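You operate a simulated robot arm through the tools that you are given. There is no shell and no other tool. Be economical: measure what you need, move in short steps, check, and stop when the job is done.

The job below is to be done with a simulated robot arm. You get a single attempt, and the scene is never put back.

## Task
Put the yellow tray on the brown board.

The check looks at the end state, three seconds after you hand in, the way a careful person would. Anything else that was tipped, shoved, dropped, spilled or broken makes it a failure.

## Robot
A 6-joint arm with a two-finger parallel gripper, fixed in place. Base frame: the origin is at the foot of the arm, x ahead of it, y to its left, z up; the work surface is at about z = 0. Lengths are in mm, angles in degrees, forces in N, time in s.
With the tool pointing down near the work surface it reaches from about 140 to 580 mm from the base axis. Its first joint turns from -66.0 to 66.0 degrees. Payload 2.1 kg.
The TCP is the grasp point between the finger pads, 30 mm short of the fingertips. In the tool frame z runs along the fingers and y along their closing line. Largest opening 94 mm; finger width 28, thickness 10; the body of the gripper, 50 by 96 mm, starts 55 mm behind the TCP.
Orientation is that of the tool frame in the base frame, as [roll, pitch, yaw] about the fixed x, y, z axes, in that order (R = Rz(yaw) Ry(pitch) Rx(roll)). With the fingers straight down and closing along the base's y, the tool's x points along the base's -x, its y along +y and its z along -z.

## Interface
- The arm moves only by the tool nudge_tool. Its argument "deltas" is a list of rows, each an object of numbers (a shift or turn left out is 0, a gripper value left out holds the last): "tx", "ty", "tz": the shift along the tool's x, y, z in mm; "wx", "wy", "wz": the turn, a rotation vector about the tool's x, y, z in degrees; "fingers": the finger opening in mm, from 0 to 94. In form: [{"tx": .., "ty": .., "tz": .., "wx": .., "wy": .., "wz": .., "fingers": ..}, ...]. A call has 1 to 10 rows; each row shifts and turns the commanded pose from where the row before left it, along the tool's axes as they then stand. Rows are played at 5 a second. More than 50 mm and 8.6 degrees between two rows, or a gripper value outside its range, and nothing of the call is played. Where a pose cannot be reached the arm comes as near as it can. A force on the tool above 40 N (or 10 N above the force at the start of the call, whichever is more), or a blocked arm, ends the call early, and 0.2 s more pass. The fingers move at their own pace (about 72 mm/s each) and stop on an object; they squeeze with about 32 N. The grip force told is the motor's: it shows also when the fingers shut on nothing. Time passes only in rows, and 0.2 s behind the last, so rows that do not move let the fingers close. It gives the time, the measured TCP pose, the force on the tool (base axes), the opening and the grip force at its end, in the units of the frame above (readings bear some noise), and new pictures: "views" is both (left out), scene, wrist or none.
- Cameras (640 x 400 px; columns grow to the right, rows downward): "scene" is fixed at [41.5, -358.5, 496.5]; the picture's right is [0.90, -0.43, 0.00], its down [-0.20, -0.42, -0.88] and it looks along [0.38, 0.80, -0.47] (base axes); focal length 369 px, centre (320, 200). "wrist" rides on the gripper at [76, 14, -102] in the tool frame; the picture's right is [-0.18, 0.98, 0.00], its down [-0.75, -0.14, -0.64] and it looks along [-0.63, -0.12, 0.77] (tool axes); focal length 243 px, centre (320, 200). There is no depth. A picture from a camera that has moved, and an enlarged one, comes with that camera's place and axes in the base frame and with its lens.
- inspect(camera, box): a new picture of the part [left, top, right, bottom] of that camera's present view, enlarged. The clock stands still meanwhile.
- hand_in(): hands the job in; it is judged then, once.

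Work in short steps. Places have to be worked out from the pictures, the camera data and where the tool is seen: move nearer, look again, correct. Check each grasp and each placing, and mend what went wrong. You have 90 turns and 170 pictures in all, those below and enlarged ones among them. Open the gripper and draw the arm clear of the work before you hand the job in, unless the task says otherwise; then end with one line.

The tools are called after ">>>" by a JSON object that holds its "op" and its "data". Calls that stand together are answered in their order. nudge_tool: Moves the arm, as the interface text tells. Its arguments: {"type":"object","properties":{"deltas":{"type":"array","items":{"type":"object","properties":{"tx":{"type":"number"},"ty":{"type":"number"},"tz":{"type":"number"},"wx":{"type":"number"},"wy":{"type":"number"},"wz":{"type":"number"},"fingers":{"type":"number"}}}},"views":{"type":"string","enum":["both","scene","wrist","none"]}},"required":["deltas"]} The other tools are called the same way: inspect (camera, box) takes an enlarged picture of a part of a camera's view; hand_in () hands the job in.

At the start:

```text
time: 0.0
ee_pos: [168.2, 198.5, 251.2]
orientation: [179.9, 0.2, 180.0]
force: [-0.7, 0.1, 0.7]
grip_width: 93.9
grasp_force: 0.1
```

scene: 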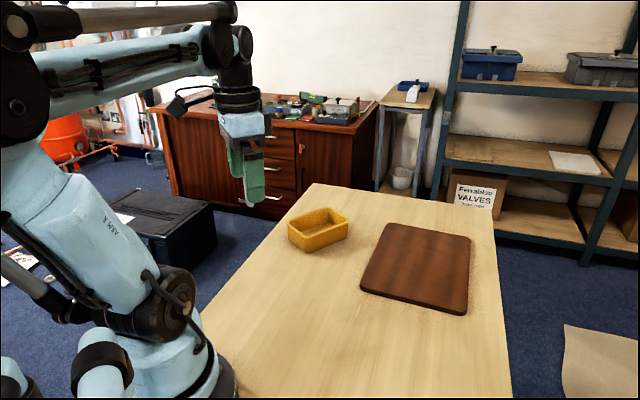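
wrist: 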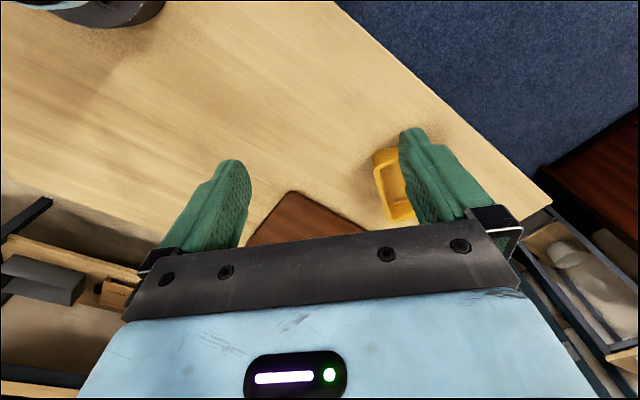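

I'll enlarge the tray and board first to measure where they are.

>>> {"op": "inspect", "data": {"camera": "scene", "box": [270, 190, 370, 265]}}

>>> {"op": "inspect", "data": {"camera": "scene", "box": [340, 210, 490, 320]}}

```text
5.33 times, centred on (320, 228) of scene
camera zoom: at [41.5, -358.5, 496.5], right [0.9, -0.43, 0.0], down [-0.2, -0.42, -0.88], along [0.38, 0.8, -0.47], focal length 1969 px, centre (320, 53)
```

zoom: 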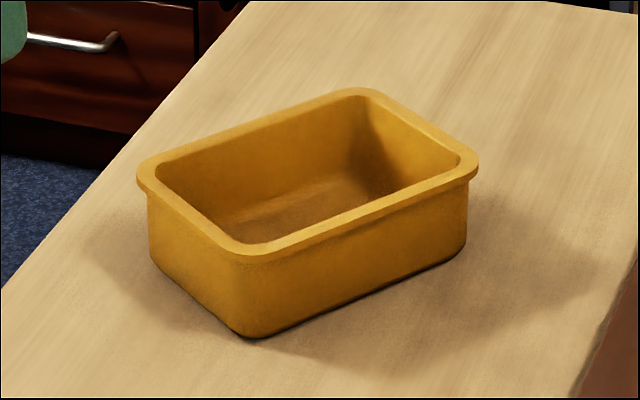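

```text
3.64 times, centred on (415, 265) of scene
camera zoom: at [41.5, -358.5, 496.5], right [0.9, -0.43, 0.0], down [-0.2, -0.42, -0.88], along [0.38, 0.8, -0.47], focal length 1342 px, centre (-26, -36)
```

zoom: 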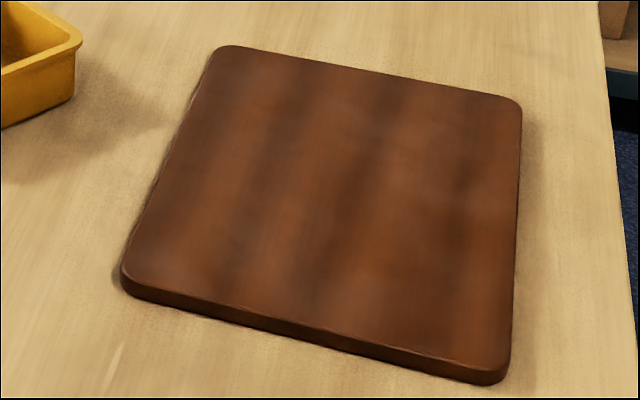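

Tray on the table: footprint about 119 x 71 mm, centred near (356, 314), long axis about 10° from x, and rim near z 46. The board is centred near (511, 129), with sides of about 195 x 244. I'll move above the tray and turn to line up with it.

>>> {"op": "nudge_tool", "data": {"deltas": [{"tx": -37.6, "ty": 23.2, "fingers": 94}, {"tx": -37.6, "ty": 23.2}, {"tx": -37.6, "ty": 23.2}, {"tx": -37.6, "ty": 23.2}, {"tx": -37.6, "ty": 23.2}, {"wz": -5, "tz": 30}, {"wz": -5, "tz": 30}, {"tz": 40}]}}

```text
time: 1.8
ee_pos: [359.5, 313.8, 149.6]
orientation: [179.8, 0.1, -170.1]
force: [0.2, 0.1, -0.4]
grip_width: 94.4
grasp_force: 0.1
camera wrist: at [281.6, 314.9, 250.5], right [0.01, 1.0, 0.0], down [0.77, -0.01, 0.64], along [0.64, -0.01, -0.77], focal length 243 px, centre (320, 200)
```

scene: 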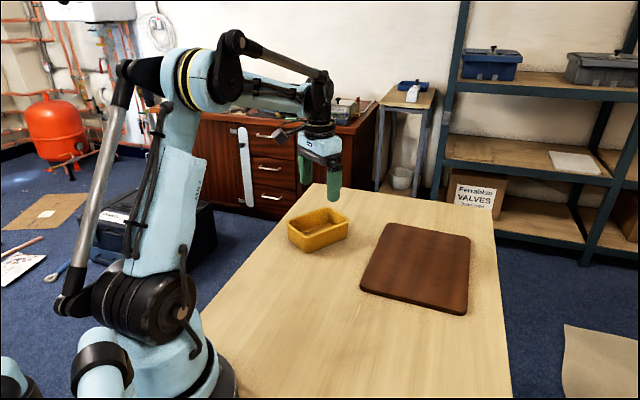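
wrist: 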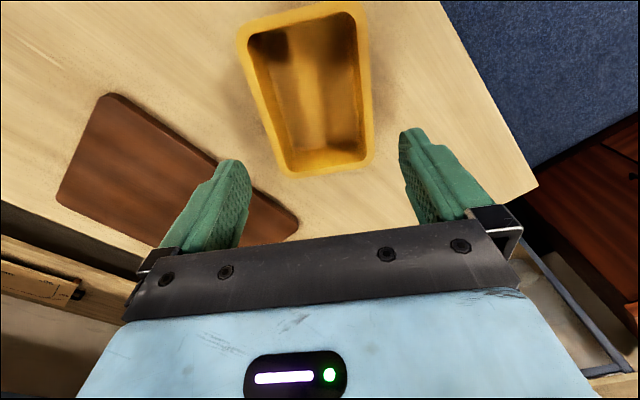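

From both cameras the rim centre comes out near (354, 312), about 80–86 mm wide at about 9.5° yaw. That leaves little clearance, so I'll descend to just above the rim and check.

>>> {"op": "nudge_tool", "data": {"deltas": [{"tx": 5, "ty": -0.8, "tz": 30}, {"tz": 33}, {}]}}

>>> {"op": "inspect", "data": {"camera": "scene", "box": [270, 170, 370, 265]}}

```text
time: 2.6
ee_pos: [353.9, 314.6, 87.4]
orientation: [179.8, 0.2, -170.0]
force: [0.9, -0.3, 0.0]
grip_width: 94.0
grasp_force: 0.1
camera wrist: at [276.0, 314.3, 188.1], right [0.01, 1.0, 0.0], down [0.77, -0.01, 0.64], along [0.64, -0.01, -0.77], focal length 243 px, centre (320, 200)
```

scene: 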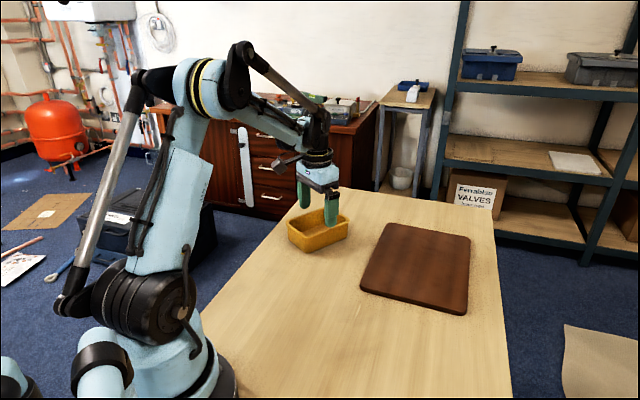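
wrist: 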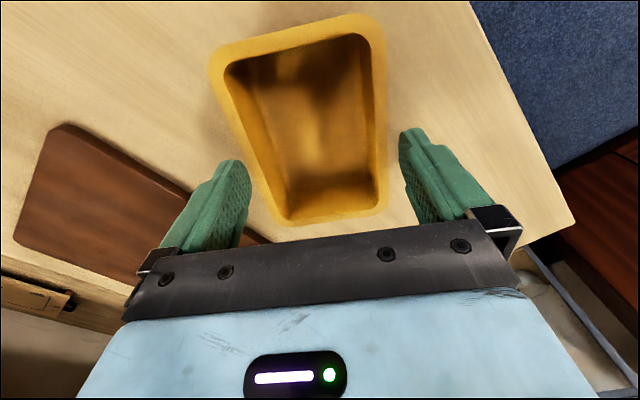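

```text
4.21 times, centred on (320, 218) of scene
camera zoom: at [41.5, -358.5, 496.5], right [0.9, -0.43, 0.0], down [-0.2, -0.42, -0.88], along [0.38, 0.8, -0.47], focal length 1554 px, centre (320, 126)
```

zoom: 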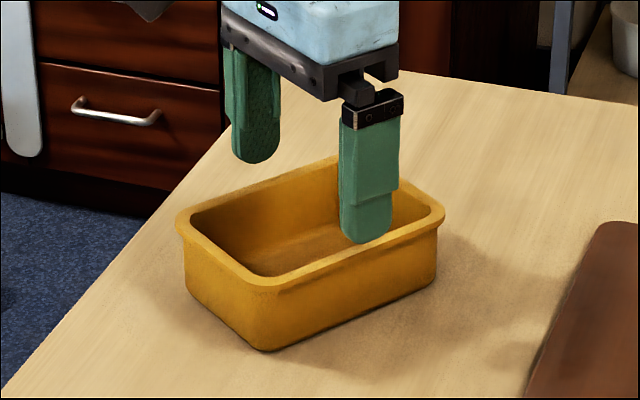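

I need the rim width accurately, because the clearance may be very small. I'll enlarge the wrist view.

>>> {"op": "inspect", "data": {"camera": "wrist", "box": [180, 0, 480, 240]}}

```text
1.67 times, centred on (330, 120) of wrist
camera zoom: at [276.0, 314.3, 188.1], right [0.01, 1.0, 0.0], down [0.77, -0.01, 0.64], along [0.64, -0.01, -0.77], focal length 404 px, centre (303, 333)
```

zoom: 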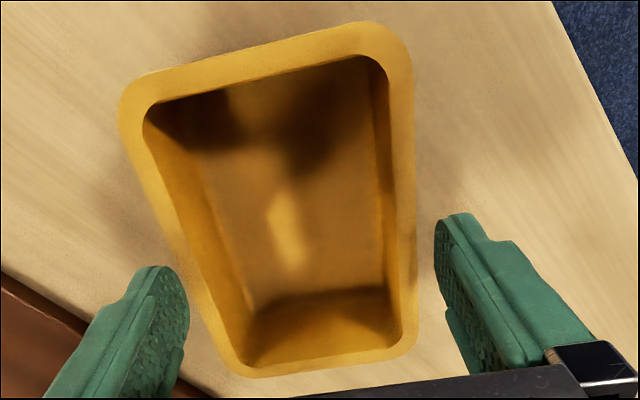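

The scene edges suggest a rim 90–94 mm wide, about the same as the full opening. I'll lower the tips to just above the rim plane so I can compare the fingers with the rim directly.

>>> {"op": "nudge_tool", "data": {"deltas": [{"tz": 4, "ty": -1, "wz": -0.8}, {}], "views": "none"}}

>>> {"op": "inspect", "data": {"camera": "scene", "box": [280, 180, 360, 255]}}

>>> {"op": "inspect", "data": {"camera": "wrist", "box": [180, 60, 480, 250]}}

```text
time: 3.2
ee_pos: [354.1, 312.5, 84.8]
orientation: [179.9, 0.2, -169.2]
force: [0.3, -0.4, -0.3]
grip_width: 93.7
grasp_force: 0.0
```

```text
5.33 times, centred on (320, 218) of scene
camera zoom: at [41.5, -358.5, 496.5], right [0.9, -0.43, 0.0], down [-0.2, -0.42, -0.88], along [0.38, 0.8, -0.47], focal length 1969 px, centre (320, 107)
```

zoom: 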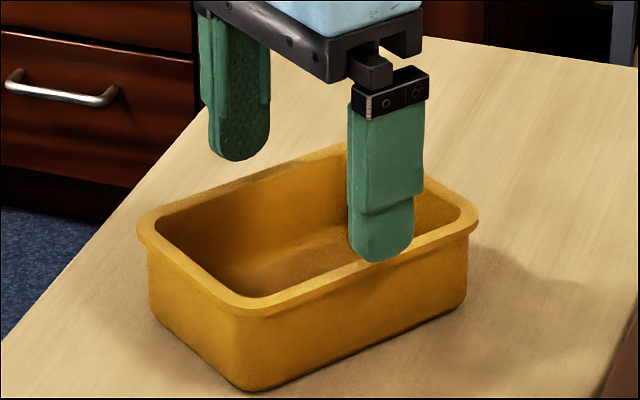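

```text
2.11 times, centred on (330, 155) of wrist
camera zoom: at [276.3, 312.0, 185.0], right [0.0, 1.0, 0.0], down [0.77, 0.0, 0.64], along [0.64, 0.0, -0.77], focal length 511 px, centre (299, 295)
```

zoom: 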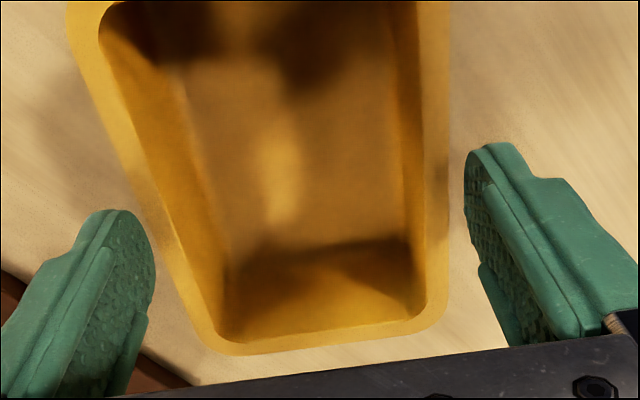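

Projecting the fingers checks out against the scene camera to within 1–2 mm. I'll zoom in on the front and back lips to measure the span.

>>> {"op": "inspect", "data": {"camera": "scene", "box": [318, 208, 352, 232]}}

>>> {"op": "inspect", "data": {"camera": "scene", "box": [284, 200, 328, 230]}}

```text
16.00 times, centred on (335, 220) of scene
camera zoom: at [41.5, -358.5, 496.5], right [0.9, -0.43, 0.0], down [-0.2, -0.42, -0.88], along [0.38, 0.8, -0.47], focal length 5907 px, centre (80, -120)
```

zoom: 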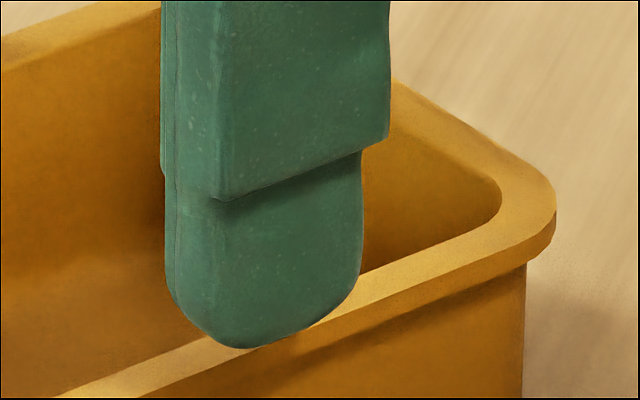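

```text
13.33 times, centred on (306, 215) of scene
camera zoom: at [41.5, -358.5, 496.5], right [0.9, -0.43, 0.0], down [-0.2, -0.42, -0.88], along [0.38, 0.8, -0.47], focal length 4922 px, centre (507, 0)
```

zoom: 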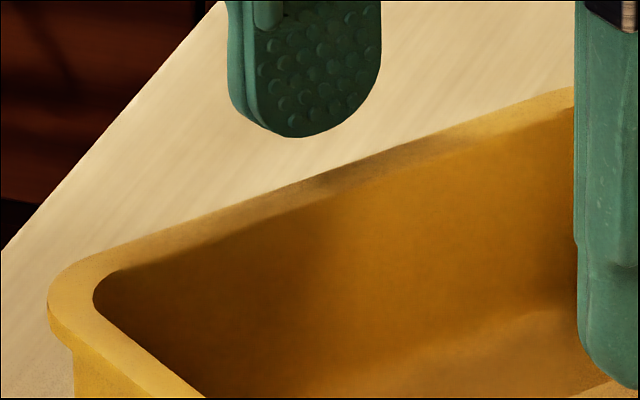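

The rim is about 93 mm wide, so a span grip won't fit. I'll grip the middle of the front long wall instead, one finger inside and one outside, and shift about 42 mm sideways from a raised position.

>>> {"op": "nudge_tool", "data": {"deltas": [{"tz": -12}, {"ty": -21, "fingers": 54}, {"ty": -21}, {}], "views": "none"}}

>>> {"op": "inspect", "data": {"camera": "scene", "box": [280, 180, 360, 255]}}

>>> {"op": "inspect", "data": {"camera": "wrist", "box": [180, 60, 480, 250]}}

```text
time: 4.2
ee_pos: [360.6, 272.4, 96.9]
orientation: [180.0, 0.2, -169.3]
force: [1.0, -0.2, -0.2]
grip_width: 53.8
grasp_force: 0.1
```

```text
5.33 times, centred on (320, 218) of scene
camera zoom: at [41.5, -358.5, 496.5], right [0.9, -0.43, 0.0], down [-0.2, -0.42, -0.88], along [0.38, 0.8, -0.47], focal length 1969 px, centre (320, 107)
```

zoom: 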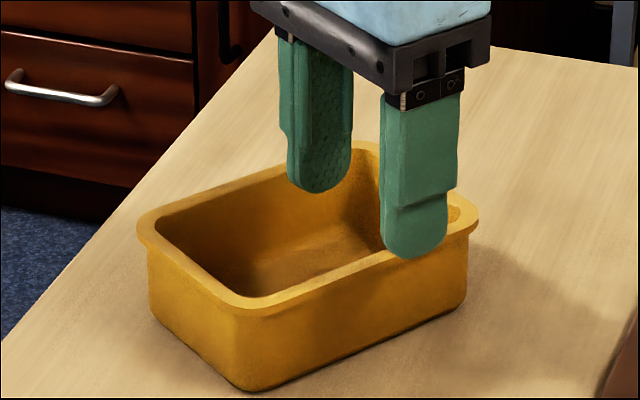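

```text
2.11 times, centred on (330, 155) of wrist
camera zoom: at [283.7, 271.1, 197.7], right [0.0, 1.0, 0.0], down [0.77, 0.0, 0.64], along [0.64, 0.0, -0.77], focal length 511 px, centre (299, 295)
```

zoom: 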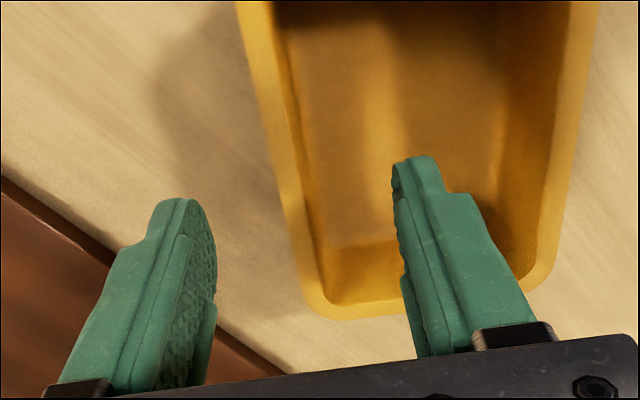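

The fingers straddle the front wall. I'll lower to TCP z about 48, so the tips end up around z 18.

>>> {"op": "nudge_tool", "data": {"deltas": [{"tz": 16}, {"tz": 16}, {"tz": 16}, {}], "views": "none"}}

>>> {"op": "inspect", "data": {"camera": "scene", "box": [280, 180, 360, 255]}}

>>> {"op": "inspect", "data": {"camera": "wrist", "box": [180, 60, 480, 250]}}

```text
time: 5.2
ee_pos: [362.2, 270.4, 48.0]
orientation: [180.0, 0.3, -169.3]
force: [0.0, -0.1, -1.1]
grip_width: 54.0
grasp_force: 0.1
```

```text
5.33 times, centred on (320, 218) of scene
camera zoom: at [41.5, -358.5, 496.5], right [0.9, -0.43, 0.0], down [-0.2, -0.42, -0.88], along [0.38, 0.8, -0.47], focal length 1969 px, centre (320, 107)
```

zoom: 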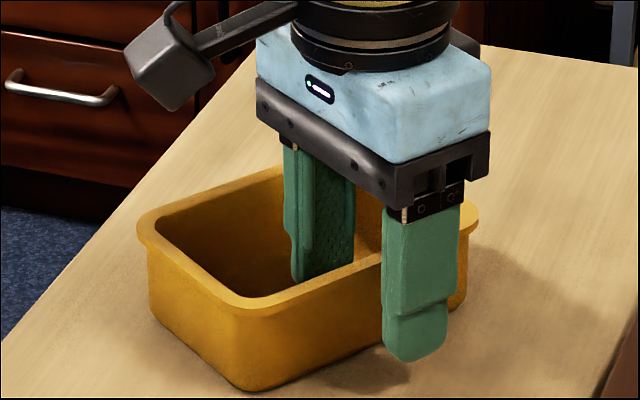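

```text
2.11 times, centred on (330, 155) of wrist
camera zoom: at [284.5, 269.2, 148.1], right [0.0, 1.0, 0.0], down [0.77, 0.0, 0.64], along [0.64, 0.0, -0.77], focal length 511 px, centre (299, 295)
```

zoom: 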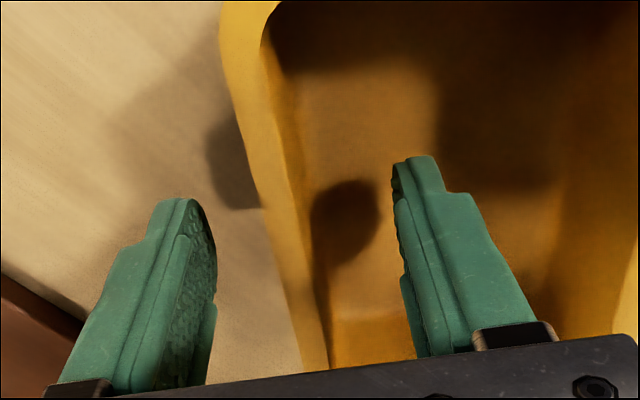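

Both fingers are clear of the wall, inside and outside. I'll close on it.

>>> {"op": "nudge_tool", "data": {"deltas": [{"fingers": 30}, {"fingers": 15}, {"fingers": 0}, {}, {}, {}], "views": "scene"}}

>>> {"op": "inspect", "data": {"camera": "wrist", "box": [180, 60, 480, 250]}}

```text
time: 6.6
ee_pos: [363.2, 270.2, 47.3]
orientation: [179.9, 0.3, -169.2]
force: [0.6, -0.9, -0.3]
grip_width: 7.7
grasp_force: 32.2
```

scene: 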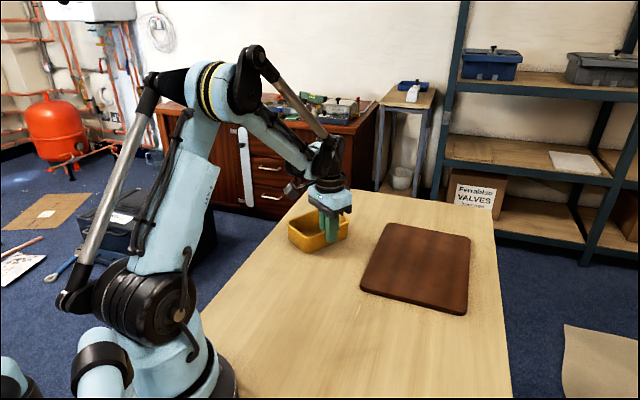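

```text
2.11 times, centred on (330, 155) of wrist
camera zoom: at [284.4, 269.2, 148.4], right [0.0, 1.0, 0.0], down [0.77, 0.0, 0.64], along [0.64, 0.0, -0.77], focal length 511 px, centre (299, 295)
```

zoom: 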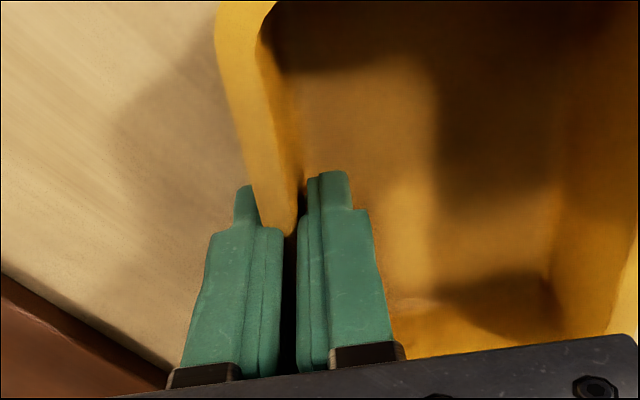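

The grip holds at 7.7 mm with 32 N. I'll lift a little and check for tilt.

>>> {"op": "nudge_tool", "data": {"deltas": [{"tz": -6}, {"tz": -10}, {"tz": -14}, {}], "views": "none"}}

>>> {"op": "inspect", "data": {"camera": "scene", "box": [270, 170, 370, 265]}}

```text
time: 7.6
ee_pos: [362.5, 272.0, 77.5]
orientation: [179.8, 0.2, -169.1]
force: [0.6, 0.1, -0.4]
grip_width: 7.8
grasp_force: 31.7
```

```text
4.21 times, centred on (320, 218) of scene
camera zoom: at [41.5, -358.5, 496.5], right [0.9, -0.43, 0.0], down [-0.2, -0.42, -0.88], along [0.38, 0.8, -0.47], focal length 1554 px, centre (320, 126)
```

zoom: 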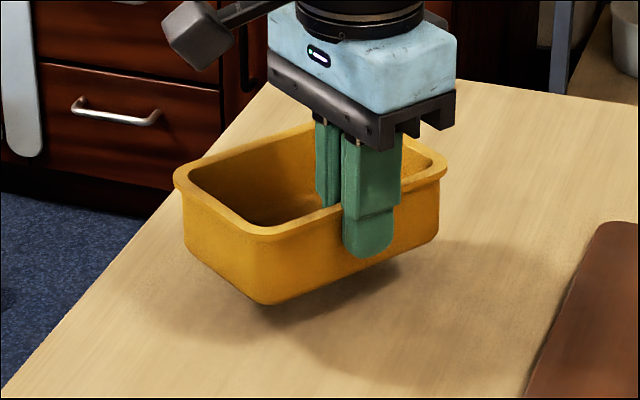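

The tray is up and level, still gripped. I'll raise it and carry it over the board, aiming for tray centre (508, 127), which puts the TCP near (516, 85).

>>> {"op": "nudge_tool", "data": {"deltas": [{"tz": -18}, {"tz": -18}, {"tx": -14.5, "ty": -26.5}, {"tx": -14.5, "ty": -26.5}, {"tx": -14.5, "ty": -26.5}, {"tx": -14.5, "ty": -26.5}, {"tx": -14.5, "ty": -26.5}, {"tx": -14.5, "ty": -26.5}, {"tx": -14.5, "ty": -26.5}, {"tx": -14.5, "ty": -26.5}]}}

>>> {"op": "inspect", "data": {"camera": "scene", "box": [340, 170, 500, 320]}}

```text
time: 9.8
ee_pos: [512.0, 84.0, 113.7]
orientation: [179.9, 0.2, -169.2]
force: [-0.6, -0.6, 0.4]
grip_width: 7.6
grasp_force: 32.0
camera wrist: at [435.2, 82.4, 214.4], right [0.0, 1.0, 0.0], down [0.77, 0.0, 0.64], along [0.64, 0.0, -0.77], focal length 243 px, centre (320, 200)
```

scene: 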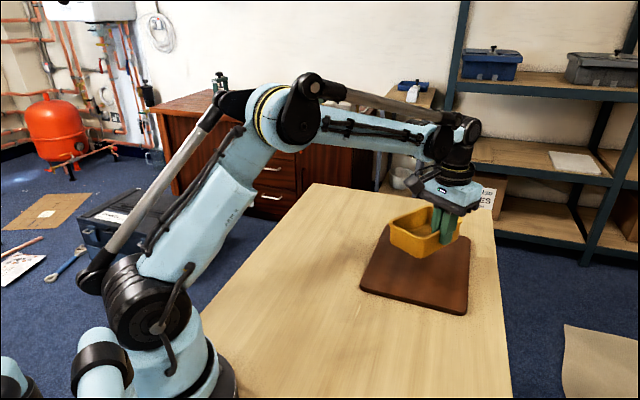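
wrist: 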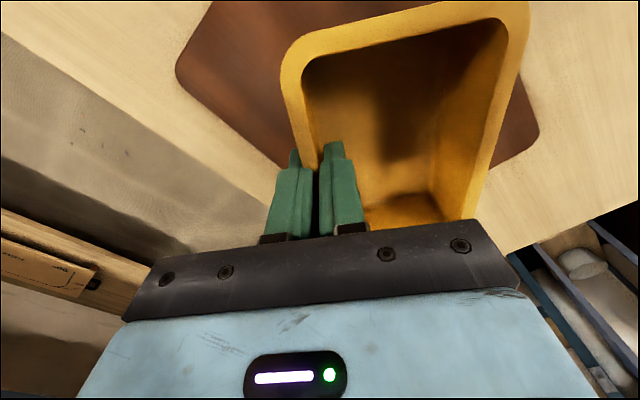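

```text
2.67 times, centred on (420, 245) of scene
camera zoom: at [41.5, -358.5, 496.5], right [0.9, -0.43, 0.0], down [-0.2, -0.42, -0.88], along [0.38, 0.8, -0.47], focal length 984 px, centre (53, 80)
```

zoom: 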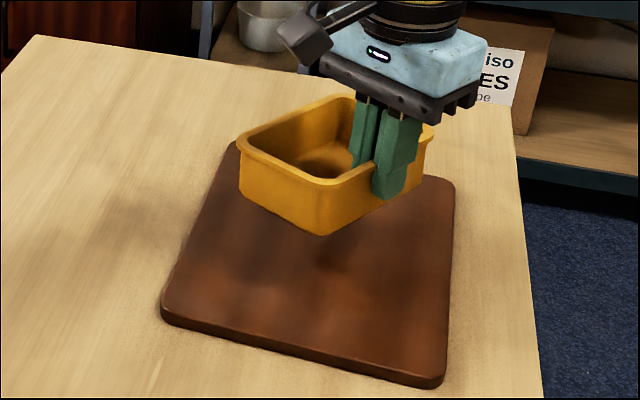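

The tray is level above the board, with its bottom near z 66. I'll lower it about 44 mm and check where it sits.

>>> {"op": "nudge_tool", "data": {"deltas": [{"tz": 11}, {"tz": 11}, {"tz": 11}, {"tz": 11}, {}], "views": "none"}}

>>> {"op": "inspect", "data": {"camera": "scene", "box": [340, 190, 500, 320]}}

```text
time: 11.0
ee_pos: [514.5, 85.6, 69.9]
orientation: [179.9, 0.3, -169.3]
force: [0.1, -0.5, -1.8]
grip_width: 7.9
grasp_force: 32.3
```

```text
3.08 times, centred on (420, 255) of scene
camera zoom: at [41.5, -358.5, 496.5], right [0.9, -0.43, 0.0], down [-0.2, -0.42, -0.88], along [0.38, 0.8, -0.47], focal length 1136 px, centre (12, 31)
```

zoom: 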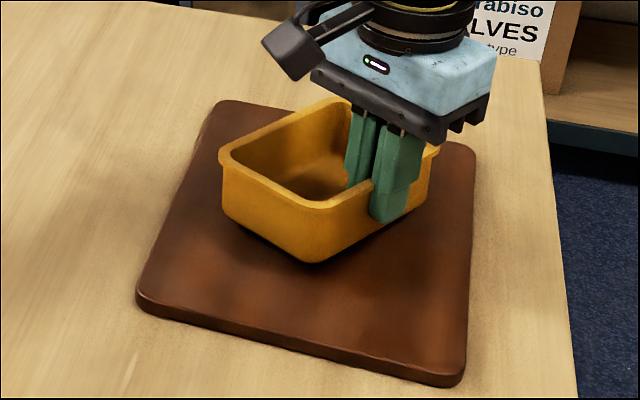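

It's well within the board and a few mm above it. I'll lower in small steps and watch the vertical force.

>>> {"op": "nudge_tool", "data": {"deltas": [{"tz": 2}, {"tz": 2}, {"tz": 2}, {}], "views": "none"}}

>>> {"op": "inspect", "data": {"camera": "scene", "box": [385, 210, 455, 265]}}

```text
time: 12.0
ee_pos: [515.5, 84.7, 65.3]
orientation: [179.9, 0.2, -169.2]
force: [0.4, 1.0, -0.6]
grip_width: 7.7
grasp_force: 32.0
```

```text
7.27 times, centred on (420, 238) of scene
camera zoom: at [41.5, -358.5, 496.5], right [0.9, -0.43, 0.0], down [-0.2, -0.42, -0.88], along [0.38, 0.8, -0.47], focal length 2685 px, centre (-407, -73)
```

zoom: 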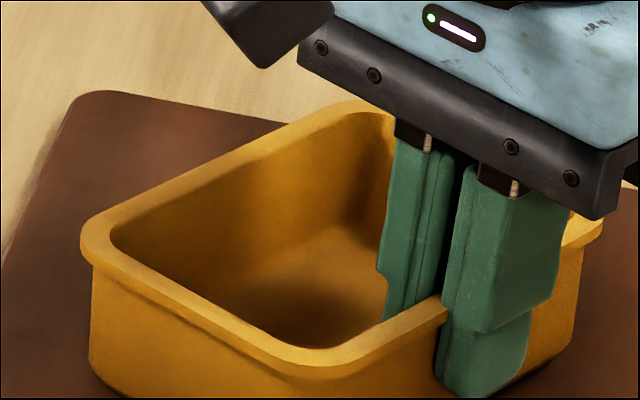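

There's no contact force yet, so I'll keep lowering in small steps.

>>> {"op": "nudge_tool", "data": {"deltas": [{"tz": 1.5}, {"tz": 1.5}, {}], "views": "none"}}

>>> {"op": "nudge_tool", "data": {"deltas": [{"tz": 1}, {"tz": 1}, {}], "views": "none"}}

>>> {"op": "inspect", "data": {"camera": "scene", "box": [385, 215, 465, 275]}}

```text
time: 12.8
ee_pos: [515.6, 85.2, 61.8]
orientation: [179.9, 0.2, -169.2]
force: [0.2, -0.4, -0.5]
grip_width: 7.7
grasp_force: 32.0
```

```text
time: 13.6
ee_pos: [515.3, 82.5, 60.0]
orientation: [179.9, 0.2, -169.2]
force: [0.0, 0.7, -0.1]
grip_width: 7.6
grasp_force: 32.1
```

```text
6.67 times, centred on (425, 245) of scene
camera zoom: at [41.5, -358.5, 496.5], right [0.9, -0.43, 0.0], down [-0.2, -0.42, -0.88], along [0.38, 0.8, -0.47], focal length 2461 px, centre (-380, -100)
```

zoom: 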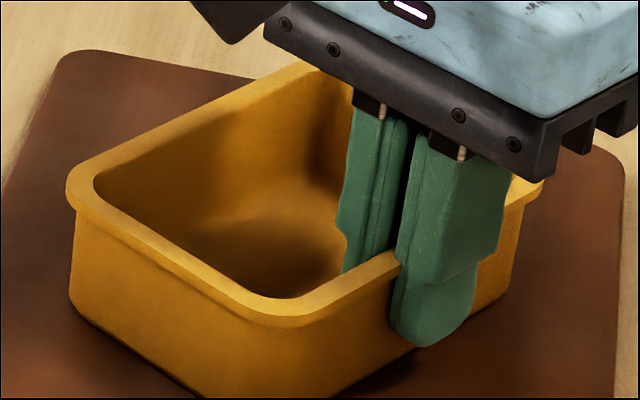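

Still no contact with the bottom near z 12.7. I'll go on a millimetre at a time.

>>> {"op": "nudge_tool", "data": {"deltas": [{"tz": 1}, {}], "views": "none"}}

>>> {"op": "nudge_tool", "data": {"deltas": [{"tz": 1}, {}], "views": "none"}}

>>> {"op": "inspect", "data": {"camera": "scene", "box": [385, 225, 465, 285]}}

```text
time: 14.2
ee_pos: [514.8, 84.9, 59.4]
orientation: [-180.0, 0.2, -169.3]
force: [0.7, -2.8, 16.8]
grip_width: 7.6
grasp_force: 32.1
```

```text
time: 14.8
ee_pos: [515.0, 83.9, 57.6]
orientation: [-179.9, 0.2, -169.5]
force: [2.2, -6.1, 24.9]
grip_width: 7.4
grasp_force: 32.0
```

```text
6.67 times, centred on (425, 255) of scene
camera zoom: at [41.3, -358.5, 496.5], right [0.9, -0.43, 0.0], down [-0.2, -0.42, -0.88], along [0.38, 0.8, -0.47], focal length 2461 px, centre (-380, -167)
```

zoom: 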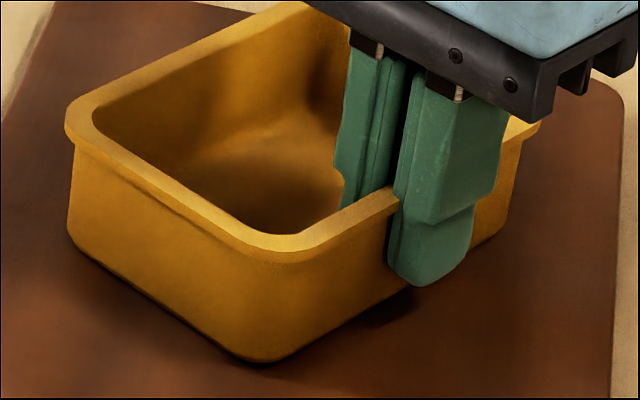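

Contact at 25 N: the tray is seated. I'll back off 1 mm to ease the pressure, then open just enough to clear the wall on both sides.

>>> {"op": "nudge_tool", "data": {"deltas": [{"tz": -1.2}, {"fingers": 20}, {"fingers": 40}, {}, {}]}}

```text
time: 16.0
ee_pos: [514.6, 84.7, 58.8]
orientation: [179.9, 0.3, -169.2]
force: [0.3, 0.5, -0.4]
grip_width: 39.9
grasp_force: 0.0
camera wrist: at [436.9, 83.7, 159.5], right [0.0, 1.0, 0.0], down [0.77, 0.0, 0.64], along [0.64, 0.0, -0.77], focal length 243 px, centre (320, 200)
```

scene: 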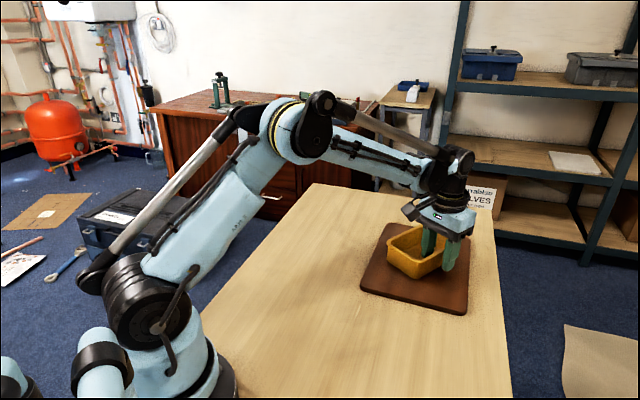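
wrist: 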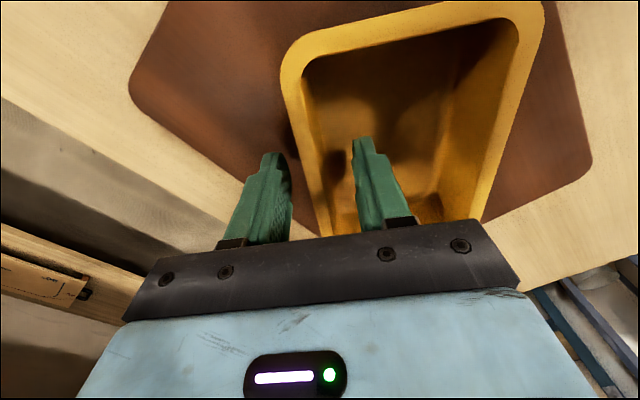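

The tray is released and both fingers are clear of the wall. I'll rise straight up and then draw back.

>>> {"op": "nudge_tool", "data": {"deltas": [{"tz": -20}, {"tz": -25}, {"tz": -30}, {"tz": -35}, {"tx": 35, "tz": -10}, {"tx": 40}, {"tx": 40}, {"tx": 40}, {}, {}]}}

>>> {"op": "inspect", "data": {"camera": "scene", "box": [340, 190, 500, 320]}}

```text
time: 18.2
ee_pos: [364.4, 58.3, 177.7]
orientation: [180.0, 0.2, -169.2]
force: [0.1, -0.2, -0.9]
grip_width: 39.7
grasp_force: 0.0
camera wrist: at [285.2, 56.8, 279.6], right [0.0, 1.0, 0.0], down [0.77, 0.0, 0.64], along [0.64, 0.0, -0.77], focal length 243 px, centre (320, 200)
```

scene: 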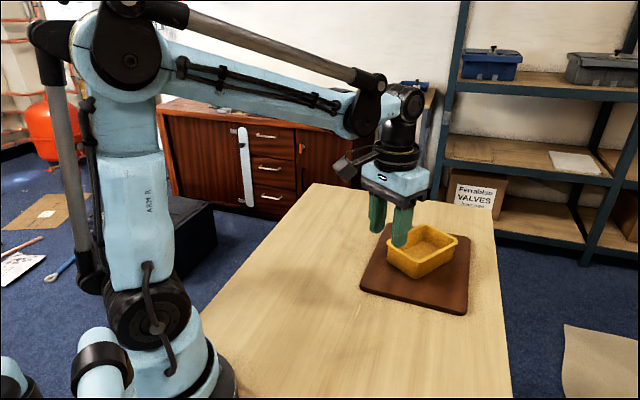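
wrist: 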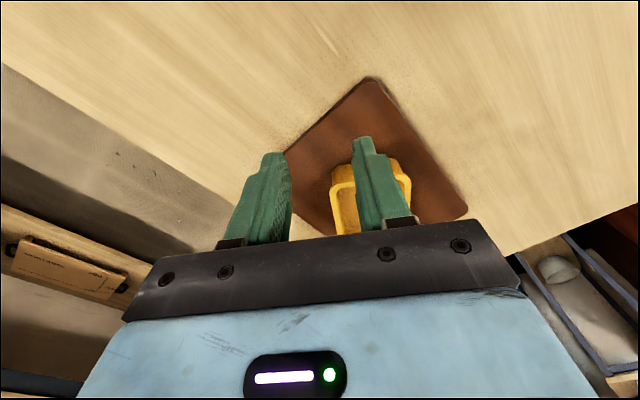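

```text
3.08 times, centred on (420, 255) of scene
camera zoom: at [41.5, -358.5, 496.5], right [0.9, -0.43, 0.0], down [-0.2, -0.42, -0.88], along [0.38, 0.8, -0.47], focal length 1136 px, centre (12, 31)
```

zoom: 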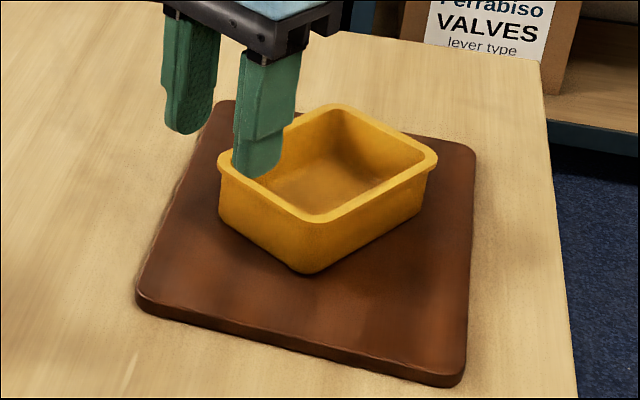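

The tray sits flat and fully on the board, the board hasn't moved, and the arm is clear. I'll hand in.

>>> {"op": "hand_in", "data": {}}

```text
The job is handed in.
```

The yellow tray is on the brown board, flat and fully supported; the gripper is open, the arm is drawn clear, and the job is handed in.
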